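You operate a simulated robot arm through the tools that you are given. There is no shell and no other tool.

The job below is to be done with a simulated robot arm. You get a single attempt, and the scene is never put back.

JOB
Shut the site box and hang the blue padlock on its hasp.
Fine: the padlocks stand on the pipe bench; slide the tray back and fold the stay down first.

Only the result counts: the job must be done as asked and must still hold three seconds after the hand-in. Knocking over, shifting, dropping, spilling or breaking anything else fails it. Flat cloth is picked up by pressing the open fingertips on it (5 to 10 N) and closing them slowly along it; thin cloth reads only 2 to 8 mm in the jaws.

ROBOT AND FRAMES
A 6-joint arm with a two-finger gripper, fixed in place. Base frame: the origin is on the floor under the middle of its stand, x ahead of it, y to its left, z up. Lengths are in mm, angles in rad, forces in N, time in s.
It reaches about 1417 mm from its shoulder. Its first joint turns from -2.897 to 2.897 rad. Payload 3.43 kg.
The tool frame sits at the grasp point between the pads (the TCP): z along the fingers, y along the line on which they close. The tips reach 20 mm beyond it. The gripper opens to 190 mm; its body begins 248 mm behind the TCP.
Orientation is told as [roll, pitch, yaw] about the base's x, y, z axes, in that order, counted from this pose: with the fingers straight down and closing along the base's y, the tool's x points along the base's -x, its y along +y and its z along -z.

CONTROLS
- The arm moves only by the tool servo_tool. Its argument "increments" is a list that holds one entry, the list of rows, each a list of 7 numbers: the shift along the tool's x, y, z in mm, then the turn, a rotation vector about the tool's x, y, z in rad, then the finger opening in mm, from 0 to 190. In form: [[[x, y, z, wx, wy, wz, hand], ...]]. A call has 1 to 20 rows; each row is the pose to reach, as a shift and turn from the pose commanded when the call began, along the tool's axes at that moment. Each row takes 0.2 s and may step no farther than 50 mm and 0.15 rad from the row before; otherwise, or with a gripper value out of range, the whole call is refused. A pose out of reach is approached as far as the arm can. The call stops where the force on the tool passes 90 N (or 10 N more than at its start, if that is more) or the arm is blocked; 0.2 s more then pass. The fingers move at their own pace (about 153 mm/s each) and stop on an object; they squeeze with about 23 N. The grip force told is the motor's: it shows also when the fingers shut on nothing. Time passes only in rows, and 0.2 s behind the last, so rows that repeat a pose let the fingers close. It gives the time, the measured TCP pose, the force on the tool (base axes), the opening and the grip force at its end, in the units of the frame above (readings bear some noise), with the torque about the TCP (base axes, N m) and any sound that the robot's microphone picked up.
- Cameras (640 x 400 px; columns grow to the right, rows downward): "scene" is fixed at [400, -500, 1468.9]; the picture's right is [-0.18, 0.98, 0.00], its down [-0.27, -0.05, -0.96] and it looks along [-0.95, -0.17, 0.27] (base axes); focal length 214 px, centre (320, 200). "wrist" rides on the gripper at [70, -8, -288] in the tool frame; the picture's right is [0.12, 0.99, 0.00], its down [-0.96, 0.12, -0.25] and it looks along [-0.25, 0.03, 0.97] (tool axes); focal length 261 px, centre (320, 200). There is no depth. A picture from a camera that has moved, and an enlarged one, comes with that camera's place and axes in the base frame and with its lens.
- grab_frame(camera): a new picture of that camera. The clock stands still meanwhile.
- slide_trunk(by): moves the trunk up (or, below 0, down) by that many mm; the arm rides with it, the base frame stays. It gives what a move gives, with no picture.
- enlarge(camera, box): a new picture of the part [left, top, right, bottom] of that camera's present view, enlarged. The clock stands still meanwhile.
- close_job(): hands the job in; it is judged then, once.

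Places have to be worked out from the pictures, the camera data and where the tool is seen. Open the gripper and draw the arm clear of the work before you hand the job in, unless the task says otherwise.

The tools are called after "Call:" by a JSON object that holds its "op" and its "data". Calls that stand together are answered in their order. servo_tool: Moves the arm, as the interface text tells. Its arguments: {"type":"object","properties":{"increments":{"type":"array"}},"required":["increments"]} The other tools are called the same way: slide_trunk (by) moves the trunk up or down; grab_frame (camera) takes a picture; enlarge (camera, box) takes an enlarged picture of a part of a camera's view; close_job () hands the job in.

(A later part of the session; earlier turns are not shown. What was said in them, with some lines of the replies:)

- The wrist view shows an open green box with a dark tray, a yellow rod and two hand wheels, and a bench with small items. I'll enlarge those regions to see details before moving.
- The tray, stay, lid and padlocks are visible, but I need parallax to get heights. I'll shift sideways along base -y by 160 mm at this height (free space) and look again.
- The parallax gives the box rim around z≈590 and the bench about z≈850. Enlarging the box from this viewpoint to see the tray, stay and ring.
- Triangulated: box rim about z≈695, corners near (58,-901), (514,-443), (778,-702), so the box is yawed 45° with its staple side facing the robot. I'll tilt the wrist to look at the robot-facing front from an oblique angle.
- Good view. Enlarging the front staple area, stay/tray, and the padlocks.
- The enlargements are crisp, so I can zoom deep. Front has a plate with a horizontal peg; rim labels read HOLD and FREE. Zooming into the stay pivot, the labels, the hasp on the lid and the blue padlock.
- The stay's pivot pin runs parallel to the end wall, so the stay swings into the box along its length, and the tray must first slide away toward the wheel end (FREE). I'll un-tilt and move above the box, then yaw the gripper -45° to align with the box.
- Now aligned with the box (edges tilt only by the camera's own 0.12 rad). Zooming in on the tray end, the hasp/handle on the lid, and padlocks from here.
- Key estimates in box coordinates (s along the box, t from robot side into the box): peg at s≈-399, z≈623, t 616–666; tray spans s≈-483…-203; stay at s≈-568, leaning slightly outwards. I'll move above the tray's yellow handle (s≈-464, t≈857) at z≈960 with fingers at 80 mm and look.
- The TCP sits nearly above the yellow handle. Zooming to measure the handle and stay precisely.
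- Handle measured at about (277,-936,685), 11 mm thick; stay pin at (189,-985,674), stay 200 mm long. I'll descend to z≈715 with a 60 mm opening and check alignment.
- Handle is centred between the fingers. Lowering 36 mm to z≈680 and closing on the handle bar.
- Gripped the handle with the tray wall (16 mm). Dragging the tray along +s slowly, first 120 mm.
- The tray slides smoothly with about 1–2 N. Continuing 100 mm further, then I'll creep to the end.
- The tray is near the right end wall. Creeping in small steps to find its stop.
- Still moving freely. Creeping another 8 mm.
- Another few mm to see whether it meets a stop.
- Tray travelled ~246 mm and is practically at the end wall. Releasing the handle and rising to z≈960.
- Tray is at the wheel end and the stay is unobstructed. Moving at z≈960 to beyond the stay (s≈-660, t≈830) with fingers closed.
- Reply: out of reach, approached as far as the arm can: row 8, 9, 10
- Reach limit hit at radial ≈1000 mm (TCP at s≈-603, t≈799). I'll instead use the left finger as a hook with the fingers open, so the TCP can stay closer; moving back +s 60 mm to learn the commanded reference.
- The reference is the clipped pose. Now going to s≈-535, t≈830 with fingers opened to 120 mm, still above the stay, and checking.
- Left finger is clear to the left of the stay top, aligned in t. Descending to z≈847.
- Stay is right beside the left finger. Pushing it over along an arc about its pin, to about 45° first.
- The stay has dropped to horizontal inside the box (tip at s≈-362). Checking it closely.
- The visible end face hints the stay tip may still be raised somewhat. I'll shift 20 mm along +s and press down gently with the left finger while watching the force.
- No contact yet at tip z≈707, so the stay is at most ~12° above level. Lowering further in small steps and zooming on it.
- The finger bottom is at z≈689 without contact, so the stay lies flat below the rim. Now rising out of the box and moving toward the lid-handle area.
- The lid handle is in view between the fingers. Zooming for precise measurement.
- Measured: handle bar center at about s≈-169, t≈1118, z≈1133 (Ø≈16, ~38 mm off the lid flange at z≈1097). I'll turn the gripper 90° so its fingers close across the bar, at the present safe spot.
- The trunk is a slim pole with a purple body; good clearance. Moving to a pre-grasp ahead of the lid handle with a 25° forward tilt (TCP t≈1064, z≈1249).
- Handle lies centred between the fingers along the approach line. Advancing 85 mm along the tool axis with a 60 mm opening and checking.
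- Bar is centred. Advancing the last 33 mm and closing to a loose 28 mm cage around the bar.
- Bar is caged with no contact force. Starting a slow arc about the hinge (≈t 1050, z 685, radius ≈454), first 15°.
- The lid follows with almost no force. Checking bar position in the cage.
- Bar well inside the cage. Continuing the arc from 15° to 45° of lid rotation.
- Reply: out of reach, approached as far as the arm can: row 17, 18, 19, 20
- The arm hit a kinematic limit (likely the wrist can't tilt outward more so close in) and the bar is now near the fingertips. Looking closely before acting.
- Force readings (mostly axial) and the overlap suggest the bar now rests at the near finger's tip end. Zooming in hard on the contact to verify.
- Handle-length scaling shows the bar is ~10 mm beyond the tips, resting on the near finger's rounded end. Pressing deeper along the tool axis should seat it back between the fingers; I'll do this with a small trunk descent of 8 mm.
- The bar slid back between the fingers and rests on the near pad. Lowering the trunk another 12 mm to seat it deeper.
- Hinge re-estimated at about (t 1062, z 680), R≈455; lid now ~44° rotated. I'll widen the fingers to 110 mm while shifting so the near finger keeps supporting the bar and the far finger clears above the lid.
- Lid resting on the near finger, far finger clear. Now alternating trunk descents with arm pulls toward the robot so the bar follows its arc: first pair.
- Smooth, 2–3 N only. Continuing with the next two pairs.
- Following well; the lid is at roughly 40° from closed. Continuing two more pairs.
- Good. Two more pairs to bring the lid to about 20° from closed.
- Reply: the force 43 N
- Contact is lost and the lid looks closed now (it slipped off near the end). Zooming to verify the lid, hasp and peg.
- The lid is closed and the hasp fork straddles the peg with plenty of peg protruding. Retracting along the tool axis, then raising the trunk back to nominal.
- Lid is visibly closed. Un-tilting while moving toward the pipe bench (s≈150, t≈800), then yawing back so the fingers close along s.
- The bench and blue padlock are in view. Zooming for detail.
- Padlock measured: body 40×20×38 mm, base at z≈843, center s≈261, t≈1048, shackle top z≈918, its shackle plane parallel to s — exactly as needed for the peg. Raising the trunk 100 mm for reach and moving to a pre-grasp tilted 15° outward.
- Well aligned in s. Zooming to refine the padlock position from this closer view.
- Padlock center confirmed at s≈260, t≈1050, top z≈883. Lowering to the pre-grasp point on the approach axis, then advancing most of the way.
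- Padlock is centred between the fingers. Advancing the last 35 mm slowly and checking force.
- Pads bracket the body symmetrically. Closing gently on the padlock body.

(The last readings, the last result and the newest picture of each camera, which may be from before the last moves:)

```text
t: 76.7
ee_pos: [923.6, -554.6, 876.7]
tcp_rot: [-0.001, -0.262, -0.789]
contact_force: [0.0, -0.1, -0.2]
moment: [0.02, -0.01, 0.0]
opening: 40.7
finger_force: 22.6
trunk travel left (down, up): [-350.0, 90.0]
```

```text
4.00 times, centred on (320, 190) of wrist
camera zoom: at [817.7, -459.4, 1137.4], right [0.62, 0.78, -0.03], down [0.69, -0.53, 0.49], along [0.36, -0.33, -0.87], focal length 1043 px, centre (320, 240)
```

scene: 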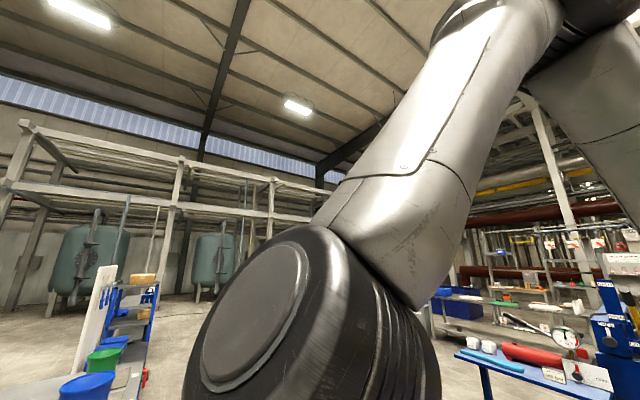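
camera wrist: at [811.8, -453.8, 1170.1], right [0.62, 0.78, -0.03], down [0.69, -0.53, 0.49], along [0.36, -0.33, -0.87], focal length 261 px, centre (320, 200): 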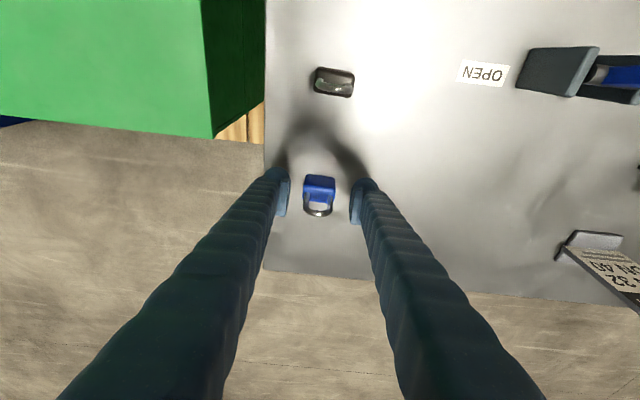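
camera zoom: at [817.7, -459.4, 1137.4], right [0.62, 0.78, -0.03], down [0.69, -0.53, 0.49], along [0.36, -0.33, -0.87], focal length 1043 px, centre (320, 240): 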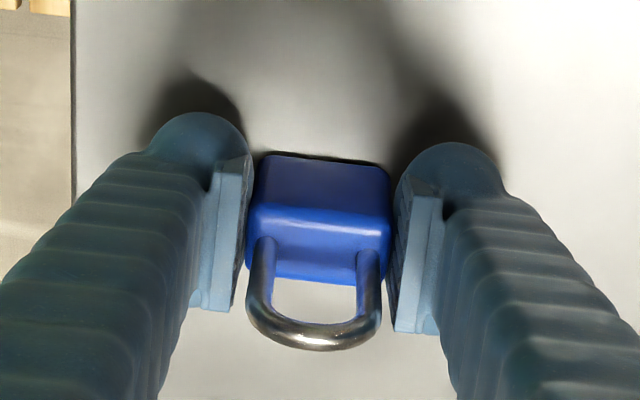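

Gripped at 40.7 mm. Lifting straight up slowly, 100 mm.

Call:
{"op": "servo_tool", "data": {"increments": [[[-1.3, 0, -4.8, 0, 0, 0, 30], [-3.9, 0, -14.5, 0, 0, 0, 30], [-7.8, 0, -29, 0, 0, 0, 30], [-12.9, 0, -48.3, 0, 0, 0, 30], [-19.4, 0, -72.5, 0, 0, 0, 30], [-25.9, 0, -96.6, 0, 0, 0, 30]]]}}

Call:
{"op": "grab_frame", "data": {"camera": "wrist"}}

```text
t: 78.1
ee_pos: [923.7, -555.5, 977.7]
tcp_rot: [-0.002, -0.262, -0.79]
contact_force: [0.5, -0.7, -1.0]
moment: [0.0, -0.05, 0.02]
opening: 40.6
finger_force: 22.7
trunk travel left (down, up): [-350.0, 90.0]
```

```text
taken
camera wrist: at [817.8, -459.0, 1238.1], right [0.62, 0.78, -0.03], down [0.69, -0.53, 0.49], along [0.36, -0.33, -0.87], focal length 261 px, centre (320, 200)
```

wrist: 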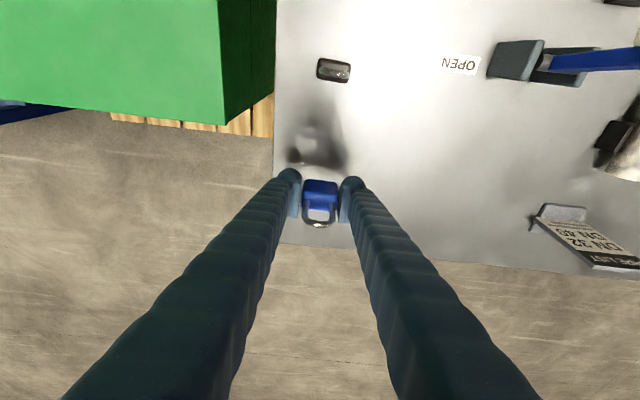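

Padlock held securely. Carrying it over the closed lid toward a point in front of the peg (s≈-399, t≈560, z≈1100), first half.

Call:
{"op": "servo_tool", "data": {"increments": [[[8, -12, -9, 0, 0, 0, 30], [23, -35, -20, 0, 0, 0, 30], [39, -59, -29, 0, 0, 0, 30], [54, -83, -37, 0, 0, 0, 30], [70, -106, -45, 0, 0, 0, 30], [85, -130, -53, 0, 0, 0, 30], [101, -154, -61, 0, 0, 0, 30], [116, -177, -69, 0, 0, 0, 30], [132, -201, -77, 0, 0, 0, 30], [147, -225, -85, 0, 0, 0, 30], [163, -248, -93, 0, 0, 0, 30], [178, -272, -101, 0, 0, 0, 30], [194, -296, -109, 0, 0, 0, 30], [207, -317, -117, 0, 0, 0, 30], [217, -331, -121, 0, 0, 0, 30]]]}}

Call:
{"op": "grab_frame", "data": {"camera": "wrist"}}

```text
t: 81.3
ee_pos: [517.5, -618.0, 1037.9]
tcp_rot: [0.001, -0.266, -0.791]
contact_force: [0.1, 0.1, 0.3]
moment: [0.01, 0.01, 0.03]
opening: 40.7
finger_force: 22.9
trunk travel left (down, up): [-350.0, 90.0]
```

```text
taken
camera wrist: at [412.2, -521.4, 1298.6], right [0.62, 0.78, -0.03], down [0.69, -0.53, 0.49], along [0.36, -0.33, -0.87], focal length 261 px, centre (320, 200)
```

wrist: 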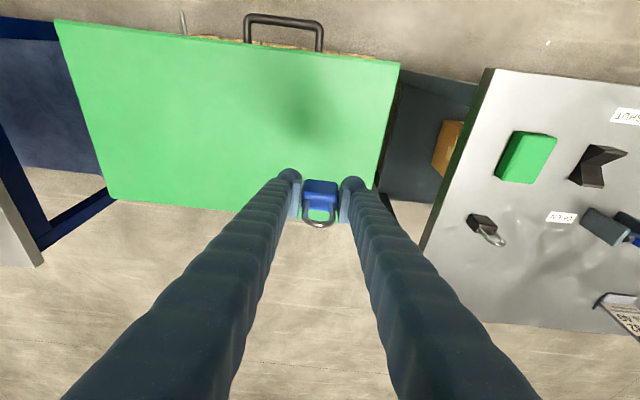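

Going well. Second half, easing the tilt from 15° to 10°.

Call:
{"op": "servo_tool", "data": {"increments": [[[8, -12, -4, 0, 0.003, 0, 30], [23, -35, -12, 0, 0.009, 0, 30], [39, -59, -21, 0, 0.015, 0, 30], [54, -83, -30, 0, 0.021, 0, 30], [70, -106, -38, 0, 0.027, 0, 30], [85, -130, -47, 0, 0.033, 0, 30], [101, -154, -56, 0, 0.04, 0, 30], [116, -177, -65, 0, 0.046, 0, 30], [132, -201, -73, 0, 0.052, 0, 30], [147, -225, -82, 0, 0.058, 0, 30], [163, -248, -91, 0, 0.065, 0, 30], [178, -272, -99, 0, 0.071, 0, 30], [194, -296, -108, 0, 0.078, 0, 30], [207, -317, -116, 0, 0.083, 0, 30], [217, -331, -121, 0, 0.087, 0, 30]]]}}

Call:
{"op": "grab_frame", "data": {"camera": "wrist"}}

```text
t: 84.5
ee_pos: [112.5, -678.9, 1098.9]
tcp_rot: [0.0, -0.176, -0.79]
contact_force: [0.2, 0.9, -1.2]
moment: [0.0, -0.05, 0.02]
opening: 40.9
finger_force: 22.5
trunk travel left (down, up): [-350.0, 90.0]
```

```text
taken
camera wrist: at [22.7, -599.5, 1371.0], right [0.62, 0.78, -0.02], down [0.72, -0.56, 0.41], along [0.31, -0.27, -0.91], focal length 261 px, centre (320, 200)
```

wrist: 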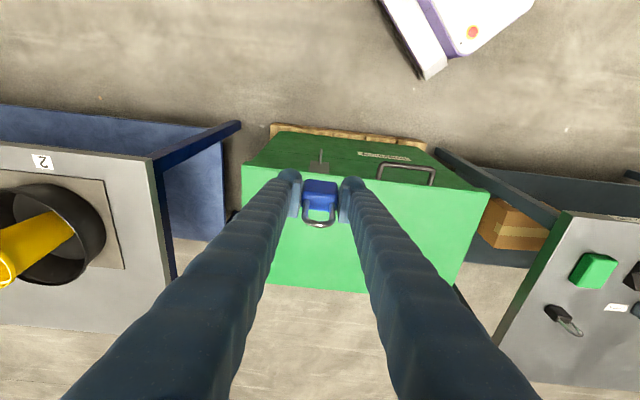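

In front of the box now; the peg and hasp are visible just ahead. Zooming on them.

Call:
{"op": "enlarge", "data": {"camera": "wrist", "box": [290, 135, 350, 185]}}

Call:
{"op": "enlarge", "data": {"camera": "wrist", "box": [230, 110, 500, 300]}}

```text
8.00 times, centred on (320, 160) of wrist
camera zoom: at [22.7, -599.5, 1371.0], right [0.62, 0.78, -0.02], down [0.72, -0.56, 0.41], along [0.31, -0.27, -0.91], focal length 2085 px, centre (320, 520)
```

zoom: 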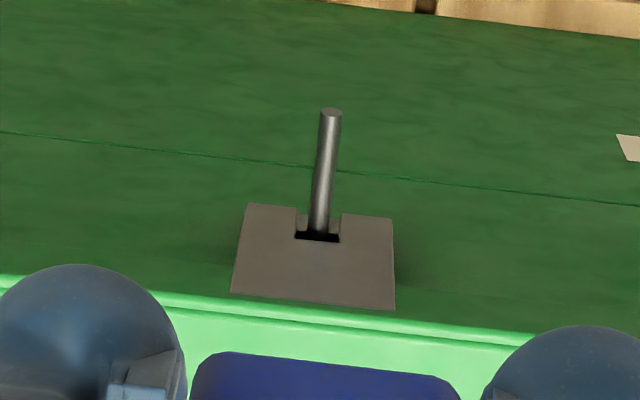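

```text
2.11 times, centred on (365, 205) of wrist
camera zoom: at [22.7, -599.5, 1371.0], right [0.62, 0.78, -0.02], down [0.72, -0.56, 0.41], along [0.31, -0.27, -0.91], focal length 549 px, centre (225, 190)
```

zoom: 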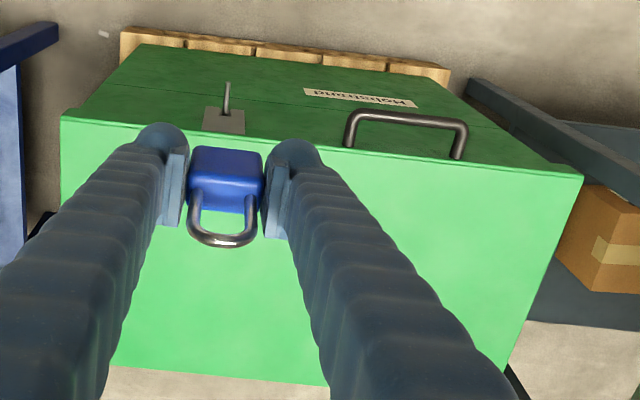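

Hasp is engaged; peg at s≈-399, z≈624, tip t≈616, hasp face t≈661. Padlock is in front of it. Lowering the trunk (arm pose fixed) by 350 in two stages, staying at t≈560 in front of the peg.

Call:
{"op": "slide_trunk", "data": {"by": -200}}

Call:
{"op": "slide_trunk", "data": {"by": -148}}

Call:
{"op": "grab_frame", "data": {"camera": "wrist"}}

```text
t: 86.7
ee_pos: [112.6, -677.7, 898.6]
tcp_rot: [0.002, -0.175, -0.791]
contact_force: [0.0, -0.6, -1.6]
moment: [-0.01, 0.0, 0.03]
opening: 41.1
finger_force: 23.1
trunk travel left (down, up): [-150.0, 290.0]
```

```text
t: 88.4
ee_pos: [111.4, -678.9, 751.4]
tcp_rot: [0.0, -0.177, -0.793]
contact_force: [0.2, 0.3, -0.6]
moment: [0.01, -0.02, 0.0]
opening: 41.1
finger_force: 22.8
trunk travel left (down, up): [-2.0, 438.0]
```

```text
taken
camera wrist: at [23.3, -599.2, 1023.1], right [0.62, 0.78, -0.02], down [0.72, -0.56, 0.41], along [0.31, -0.27, -0.91], focal length 261 px, centre (320, 200)
```

wrist: 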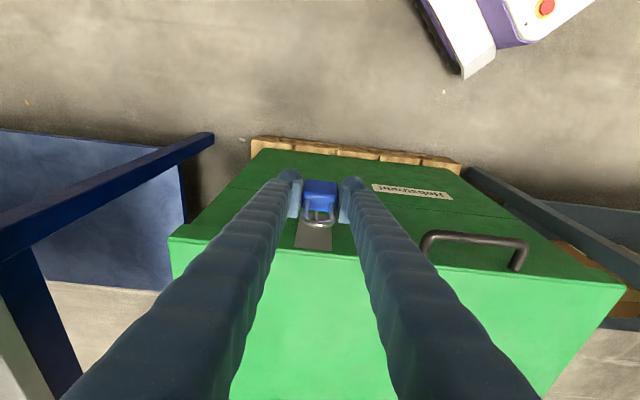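

Aligned in front of the peg. Lowering 108 mm more to check alignment before threading.

Call:
{"op": "servo_tool", "data": {"increments": [[[4.7, 0.3, 26.6, 0, 0, 0, 30], [9.5, 0.6, 53.2, 0, 0, 0, 30], [14.2, 0.9, 79.8, 0, 0, 0, 30], [18.9, 1.2, 106.4, 0, 0, 0, 30]]]}}

Call:
{"op": "grab_frame", "data": {"camera": "wrist"}}

Call:
{"op": "enlarge", "data": {"camera": "wrist", "box": [270, 160, 370, 300]}}

```text
t: 89.4
ee_pos: [114.7, -679.3, 642.6]
tcp_rot: [0.0, -0.177, -0.79]
contact_force: [-0.1, -0.7, -1.0]
moment: [-0.07, -0.01, -0.03]
opening: 40.5
finger_force: 23.3
trunk travel left (down, up): [-2.0, 438.0]
```

```text
taken
camera wrist: at [24.2, -598.9, 914.0], right [0.62, 0.78, -0.02], down [0.72, -0.56, 0.41], along [0.31, -0.27, -0.91], focal length 261 px, centre (320, 200)
```

wrist: 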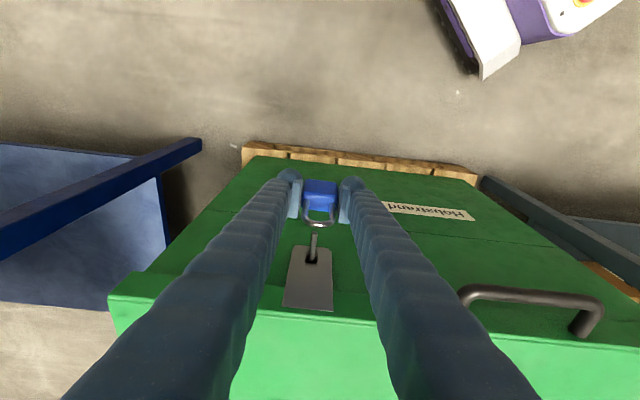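

```text
2.86 times, centred on (320, 230) of wrist
camera zoom: at [24.2, -598.9, 914.0], right [0.62, 0.78, -0.02], down [0.72, -0.56, 0.41], along [0.31, -0.27, -0.91], focal length 745 px, centre (320, 114)
```

zoom: 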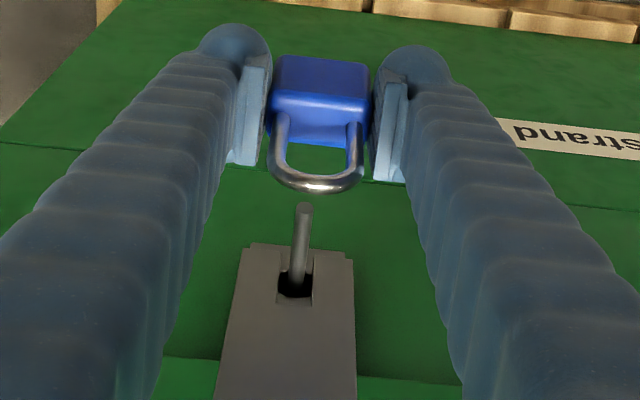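

Clear view: the peg tip points at the loop. Lowering 38 mm so the loop's opening is at peg height, then rechecking.

Call:
{"op": "servo_tool", "data": {"increments": [[[2.3, 0, 12.7, 0, 0, 0, 30], [4.5, 0, 25.4, 0, 0, 0, 30], [6.7, 0, 38, 0, 0, 0, 30]]]}}

Call:
{"op": "enlarge", "data": {"camera": "wrist", "box": [270, 160, 370, 300]}}

```text
t: 90.2
ee_pos: [114.1, -677.6, 605.2]
tcp_rot: [-0.001, -0.174, -0.789]
contact_force: [-0.7, 0.5, -0.8]
moment: [-0.04, 0.01, -0.02]
opening: 41.0
finger_force: 23.0
trunk travel left (down, up): [-2.0, 438.0]
```

```text
2.86 times, centred on (320, 230) of wrist
camera zoom: at [24.3, -598.5, 876.2], right [0.62, 0.78, -0.02], down [0.72, -0.56, 0.41], along [0.31, -0.27, -0.91], focal length 745 px, centre (320, 114)
```

zoom: 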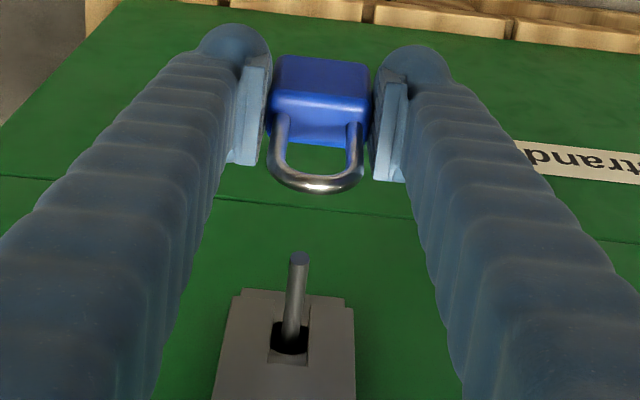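

Loop opening (z≈611–642) straddles the peg height (≈627) and s matches within ~1 mm. Moving forward 45 mm along +t slowly, then checking.

Call:
{"op": "servo_tool", "data": {"increments": [[[-9, -0.5, 1.6, 0, 0, 0, 30], [-18, -0.7, 3.1, 0, 0, 0, 30], [-27, -0.8, 4.7, 0, 0, 0, 30], [-36, -0.9, 6.3, 0, 0, 0, 30], [-44.3, -1, 7.8, 0, 0, 0, 30]]]}}

Call:
{"op": "enlarge", "data": {"camera": "wrist", "box": [270, 160, 370, 300]}}

```text
t: 91.4
ee_pos: [145.2, -710.8, 604.0]
tcp_rot: [-0.001, -0.176, -0.791]
contact_force: [-0.1, -0.2, -0.5]
moment: [0.02, 0.03, 0.03]
opening: 41.0
finger_force: 23.6
trunk travel left (down, up): [-2.0, 438.0]
```

```text
2.86 times, centred on (320, 230) of wrist
camera zoom: at [55.2, -631.3, 876.0], right [0.62, 0.78, -0.02], down [0.72, -0.56, 0.41], along [0.31, -0.27, -0.91], focal length 745 px, centre (320, 114)
```

zoom: 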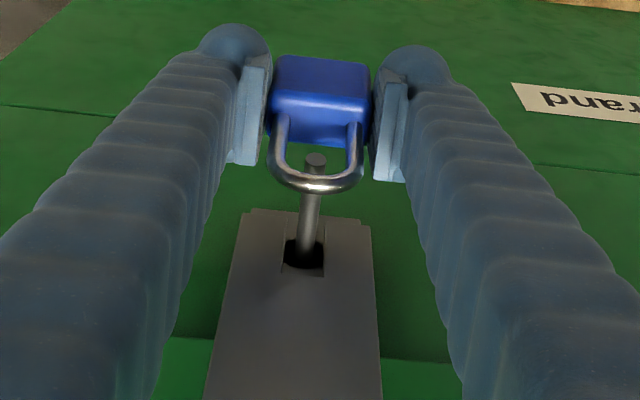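

The peg tip is entering the loop, centred. Continuing 21 mm further.

Call:
{"op": "servo_tool", "data": {"increments": [[[-6, 0, 1, 0, 0, 0, 30], [-12, 0, 2.1, 0, 0, 0, 30], [-17, 0, 3, 0, 0, 0, 30], [-21, 0, 3.7, 0, 0, 0, 30]]]}}

Call:
{"op": "enlarge", "data": {"camera": "wrist", "box": [270, 160, 370, 300]}}

```text
t: 92.4
ee_pos: [161.3, -727.3, 604.6]
tcp_rot: [0.0, -0.176, -0.791]
contact_force: [-1.0, -0.1, -1.8]
moment: [0.0, 0.0, -0.02]
opening: 40.9
finger_force: 23.0
trunk travel left (down, up): [-2.0, 438.0]
```

```text
2.86 times, centred on (320, 230) of wrist
camera zoom: at [70.2, -646.6, 876.3], right [0.62, 0.78, -0.02], down [0.72, -0.56, 0.41], along [0.31, -0.27, -0.91], focal length 745 px, centre (320, 114)
```

zoom: 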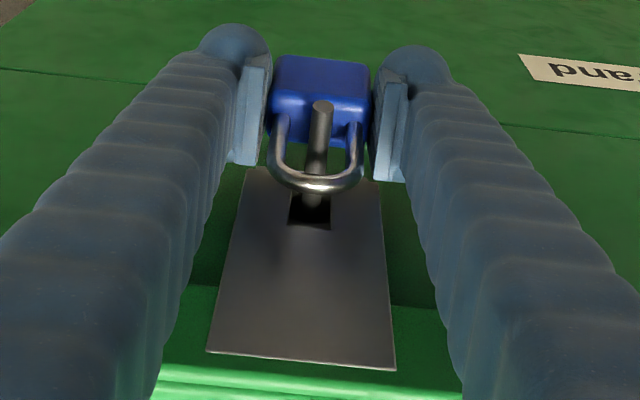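

The peg is through the shackle with the tip protruding ~20 mm. Lowering in small steps until the shackle rests on the peg.

Call:
{"op": "servo_tool", "data": {"increments": [[[0.5, 0, 3, 0, 0, 0, 30], [1, 0, 6, 0, 0, 0, 30], [1.4, 0, 8, 0, 0, 0, 30]]]}}

Call:
{"op": "enlarge", "data": {"camera": "wrist", "box": [270, 160, 370, 260]}}

```text
t: 93.2
ee_pos: [159.5, -726.1, 596.9]
tcp_rot: [-0.001, -0.178, -0.791]
contact_force: [0.5, -0.1, -0.4]
moment: [0.01, -0.02, 0.01]
opening: 40.9
finger_force: 23.1
trunk travel left (down, up): [-2.0, 438.0]
```

```text
4.00 times, centred on (320, 210) of wrist
camera zoom: at [70.3, -646.4, 868.1], right [0.62, 0.78, -0.02], down [0.72, -0.56, 0.41], along [0.31, -0.27, -0.91], focal length 1043 px, centre (320, 160)
```

zoom: 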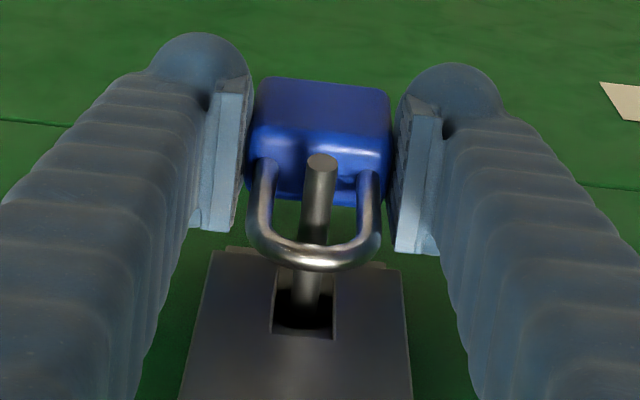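

No contact yet. Lowering 4 mm more.

Call:
{"op": "servo_tool", "data": {"increments": [[[0.35, 0, 2, 0, 0, 0, 30], [0.7, 0, 4, 0, 0, 0, 30]]]}}

```text
t: 93.8
ee_pos: [160.4, -726.0, 590.9]
tcp_rot: [-0.001, -0.176, -0.792]
contact_force: [0.2, -0.9, -1.3]
moment: [-0.02, -0.02, 0.0]
opening: 40.9
finger_force: 23.2
trunk travel left (down, up): [-2.0, 438.0]
```

Still free. Two more small steps down.

Call:
{"op": "servo_tool", "data": {"increments": [[[0.35, 0, 2, 0, 0, 0, 30], [0.5, 0, 3, 0, 0, 0, 30]]]}}

Call:
{"op": "enlarge", "data": {"camera": "wrist", "box": [270, 160, 370, 260]}}

```text
t: 94.4
ee_pos: [160.0, -725.4, 588.4]
tcp_rot: [0.001, -0.177, -0.791]
contact_force: [-0.2, 0.1, -0.7]
moment: [-0.02, 0.01, -0.03]
opening: 40.9
finger_force: 23.0
trunk travel left (down, up): [-2.0, 438.0]
```

```text
4.00 times, centred on (320, 210) of wrist
camera zoom: at [69.9, -646.2, 861.2], right [0.62, 0.78, -0.02], down [0.72, -0.56, 0.41], along [0.31, -0.27, -0.91], focal length 1043 px, centre (320, 160)
```

zoom: 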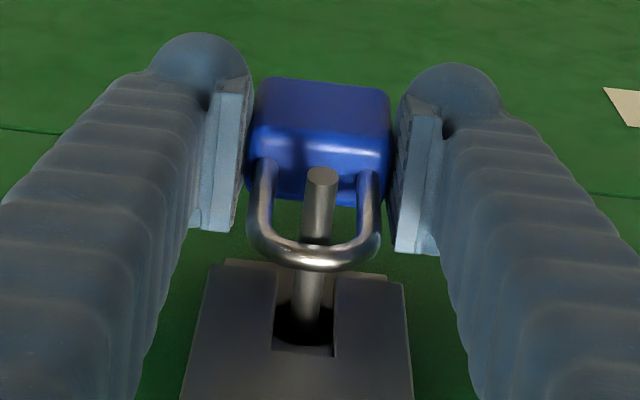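

Peg is rising in the loop; still no load. Another 3 mm.

Call:
{"op": "servo_tool", "data": {"increments": [[[0.35, 0, 1.5, 0, 0, 0, 30], [0.5, 0, 3, 0, 0, 0, 30], [0.5, 0, 3, 0, 0, 0, 30]]]}}

Call:
{"op": "enlarge", "data": {"camera": "wrist", "box": [295, 185, 345, 235]}}

```text
t: 95.2
ee_pos: [158.8, -726.6, 587.3]
tcp_rot: [-0.003, -0.178, -0.791]
contact_force: [0.8, 2.3, 16.1]
moment: [-0.15, -0.08, 0.04]
opening: 41.0
finger_force: 23.0
trunk travel left (down, up): [-2.0, 438.0]
```

```text
8.00 times, centred on (320, 210) of wrist
camera zoom: at [69.9, -646.0, 859.4], right [0.62, 0.78, -0.02], down [0.72, -0.56, 0.41], along [0.31, -0.27, -0.91], focal length 2085 px, centre (320, 120)
```

zoom: 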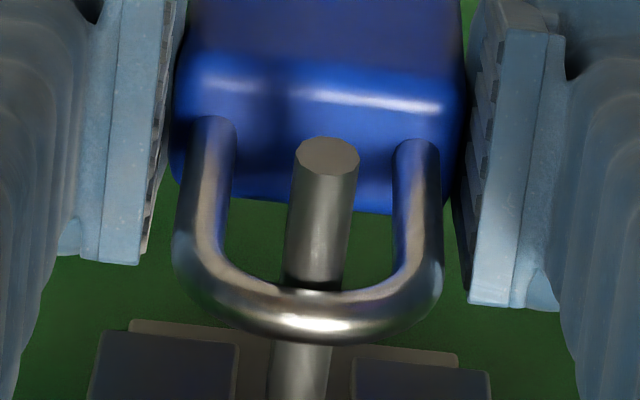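

The shackle is now resting on the peg (16 N). Relieving 1.5 mm, then opening the fingers gently to release.

Call:
{"op": "servo_tool", "data": {"increments": [[[-0.2, 0, -1.3, 0, 0, 0, 30], [-0.2, 0, -1.3, 0, 0, 0, 38]]]}}

Call:
{"op": "servo_tool", "data": {"increments": [[[0, 0, 0, 0, 0, 0, 42], [0, 0, 0, 0, 0, 0, 45], [0, 0, 0, 0, 0, 0, 50], [0, 0, 0, 0, 0, 0, 56], [0, 0, 0, 0, 0, 0, 64], [0, 0, 0, 0, 0, 0, 70], [0, 0, 0, 0, 0, 0, 70]]]}}

Call:
{"op": "enlarge", "data": {"camera": "wrist", "box": [260, 150, 380, 270]}}

```text
t: 95.8
ee_pos: [159.5, -726.3, 587.9]
tcp_rot: [0.0, -0.176, -0.792]
contact_force: [2.9, -2.9, 6.1]
moment: [0.07, 0.08, -0.01]
opening: 40.9
finger_force: 23.0
trunk travel left (down, up): [-2.0, 438.0]
```

```text
t: 97.4
ee_pos: [160.1, -727.3, 587.4]
tcp_rot: [0.0, -0.178, -0.789]
contact_force: [0.2, 0.0, -0.1]
moment: [0.02, 0.01, -0.02]
opening: 70.1
finger_force: 0.1
trunk travel left (down, up): [-2.0, 438.0]
```

```text
3.33 times, centred on (320, 210) of wrist
camera zoom: at [69.7, -646.2, 859.6], right [0.62, 0.78, -0.02], down [0.72, -0.56, 0.41], along [0.31, -0.27, -0.91], focal length 869 px, centre (320, 167)
```

zoom: 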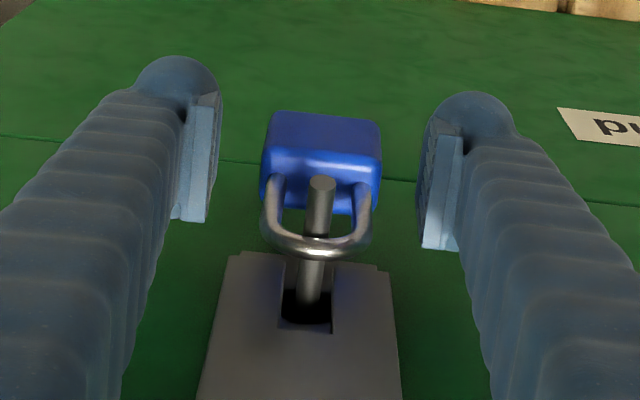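

The padlock hangs on the peg by itself. Backing straight away along -t (67 mm) with the fingers open, clear of the padlock.

Call:
{"op": "servo_tool", "data": {"increments": [[[8, 0, -1.4, 0, 0, 0, 76], [18, 0, -3.2, 0, 0, 0, 80], [30, 0, -5.3, 0, 0, 0, 80], [42, 0, -7.4, 0, 0, 0, 80], [54, 0, -9.5, 0, 0, 0, 80], [66, 0, -11.7, 0, 0, 0, 80]]]}}

Call:
{"op": "grab_frame", "data": {"camera": "wrist"}}

Call:
{"op": "enlarge", "data": {"camera": "wrist", "box": [270, 180, 370, 330]}}

```text
t: 98.8
ee_pos: [112.7, -677.9, 588.0]
tcp_rot: [-0.001, -0.177, -0.791]
contact_force: [-0.5, -0.9, -0.2]
moment: [0.01, 0.03, -0.01]
opening: 80.3
finger_force: 0.1
trunk travel left (down, up): [-2.0, 438.0]
```

```text
taken
camera wrist: at [22.8, -598.1, 859.4], right [0.62, 0.78, -0.02], down [0.72, -0.56, 0.41], along [0.31, -0.27, -0.91], focal length 261 px, centre (320, 200)
```

wrist: 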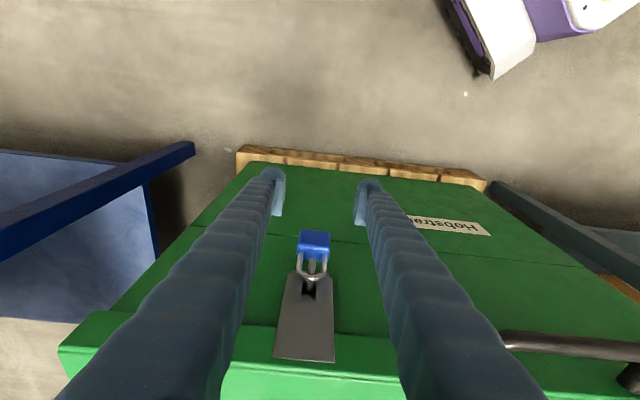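

```text
2.67 times, centred on (320, 255) of wrist
camera zoom: at [22.8, -598.1, 859.4], right [0.62, 0.78, -0.02], down [0.72, -0.56, 0.41], along [0.31, -0.27, -0.91], focal length 695 px, centre (320, 53)
```

zoom: 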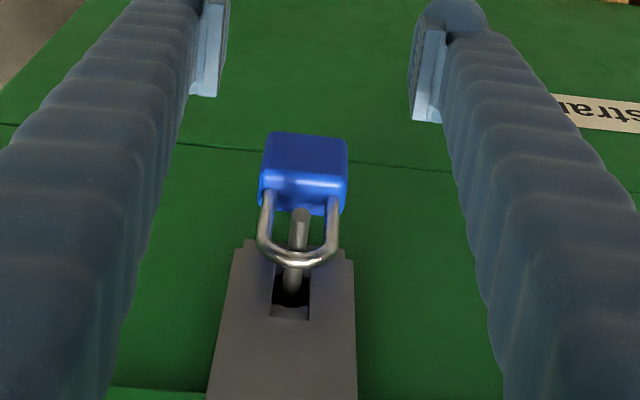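

Padlock hangs free and the fingers are well clear. Raising the trunk straight up to get away and verify from above.

Call:
{"op": "slide_trunk", "data": {"by": 300}}

Call:
{"op": "grab_frame", "data": {"camera": "wrist"}}

Call:
{"op": "enlarge", "data": {"camera": "wrist", "box": [230, 120, 500, 300]}}

Call:
{"op": "enlarge", "data": {"camera": "wrist", "box": [290, 150, 350, 210]}}

```text
t: 101.8
ee_pos: [113.2, -677.8, 886.3]
tcp_rot: [-0.001, -0.177, -0.792]
contact_force: [-0.4, 0.9, -0.3]
moment: [0.03, -0.02, 0.01]
opening: 80.0
finger_force: 0.0
trunk travel left (down, up): [-302.0, 138.0]
```

```text
taken
camera wrist: at [22.8, -598.3, 1159.1], right [0.62, 0.78, -0.02], down [0.72, -0.56, 0.41], along [0.31, -0.27, -0.91], focal length 261 px, centre (320, 200)
```

wrist: 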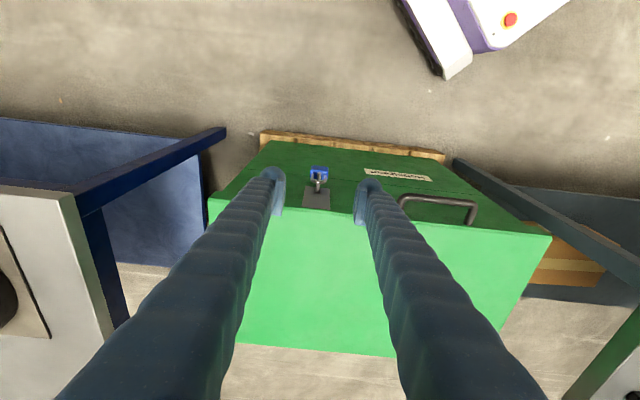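

```text
2.22 times, centred on (365, 210) of wrist
camera zoom: at [22.8, -598.3, 1159.1], right [0.62, 0.78, -0.02], down [0.72, -0.56, 0.41], along [0.31, -0.27, -0.91], focal length 579 px, centre (220, 178)
```

zoom: 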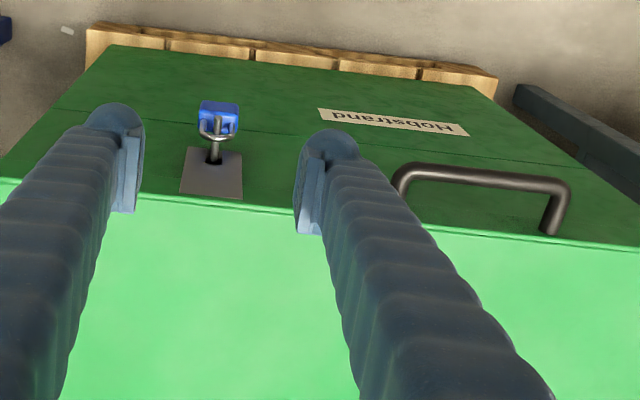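

```text
6.67 times, centred on (320, 180) of wrist
camera zoom: at [22.8, -598.3, 1159.1], right [0.62, 0.78, -0.02], down [0.72, -0.56, 0.41], along [0.31, -0.27, -0.91], focal length 1738 px, centre (320, 333)
```

zoom: 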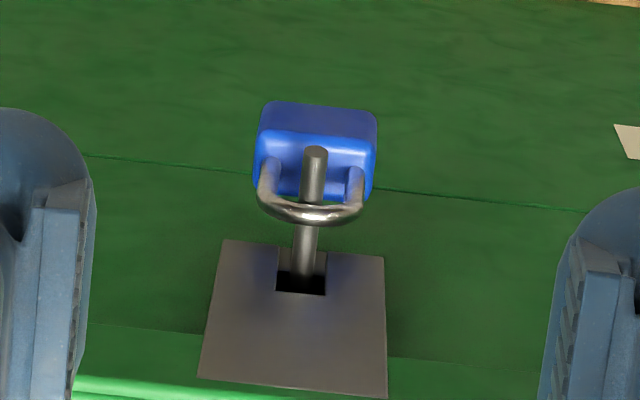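

The lid measures level (front and rear edges both at z≈718), hasp over the peg, padlock hanging on the peg. Drawing the arm further up and opening the gripper wide.

Call:
{"op": "servo_tool", "data": {"increments": [[[-7, 0, -39, 0, 0, 0, 90], [-14, 0, -79, 0, 0, 0, 100], [-21, 0, -118, 0, 0, 0, 110], [-28, 0, -158, 0, 0, 0, 120], [-35, 0, -197, 0, 0, 0, 130], [-35, 0, -197, 0, 0, 0, 150]]]}}

Call:
{"op": "grab_frame", "data": {"camera": "wrist"}}

Call:
{"op": "enlarge", "data": {"camera": "wrist", "box": [295, 140, 345, 190]}}

```text
t: 103.2
ee_pos: [112.6, -677.2, 1086.5]
tcp_rot: [0.0, -0.174, -0.792]
contact_force: [-0.5, 0.2, -0.8]
moment: [-0.07, 0.01, 0.02]
opening: 150.0
finger_force: 0.0
trunk travel left (down, up): [-302.0, 138.0]
```

```text
taken
camera wrist: at [22.9, -597.5, 1358.4], right [0.62, 0.78, -0.02], down [0.72, -0.56, 0.41], along [0.31, -0.27, -0.91], focal length 261 px, centre (320, 200)
```

wrist: 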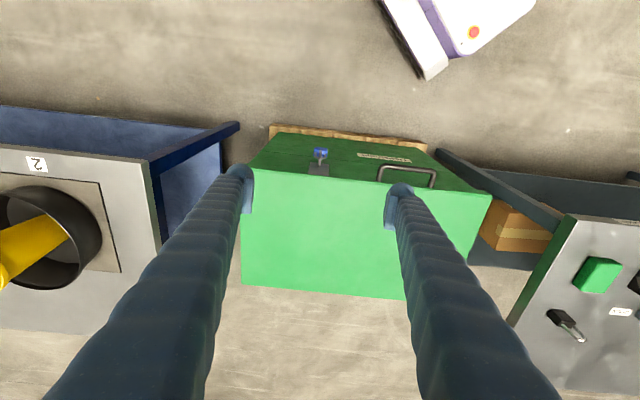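

```text
8.00 times, centred on (320, 165) of wrist
camera zoom: at [22.9, -597.5, 1358.4], right [0.62, 0.78, -0.02], down [0.72, -0.56, 0.41], along [0.31, -0.27, -0.91], focal length 2085 px, centre (320, 480)
```

zoom: 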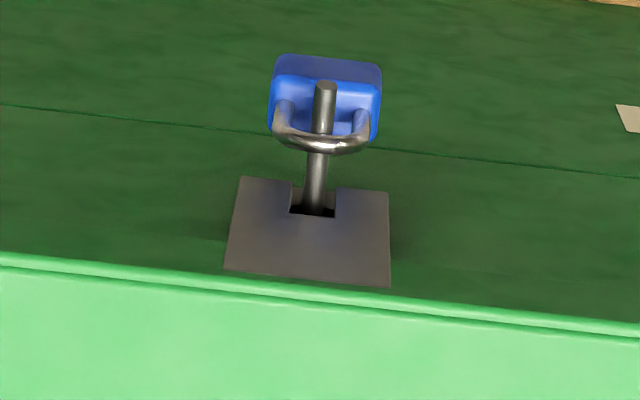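

The padlock is hanging steadily from the peg through the closed hasp, the lid is shut, the other items stand undisturbed, and the arm is clear with the gripper open. Handing in the job.

Call:
{"op": "close_job", "data": {}}

```text
The job is handed in.
```

The site box is shut, and the blue padlock is hanging from the peg that passes through the lid's hasp. I've handed the job in; it returned no verdict.

- **Tray and stay:** I slid the tray all the way to the wheel end. The stay then folded flat below the rim.
- **Lid:** It measures level front to back at about z 718, and the hasp fork sits over the peg. Near the end of closing, the lid slipped off the finger and dropped the last part of the way instead of being lowered fully. The contact force read about 43 N just before that. I can't see whether the clamp or the tray moved inside the shut box.
- **Padlock:** It hangs freely by its shackle, about 20 mm in from the peg's tip. The black padlock and the other bench items in view look undisturbed.
- **Arm:** It is raised clear of the box with the gripper open.
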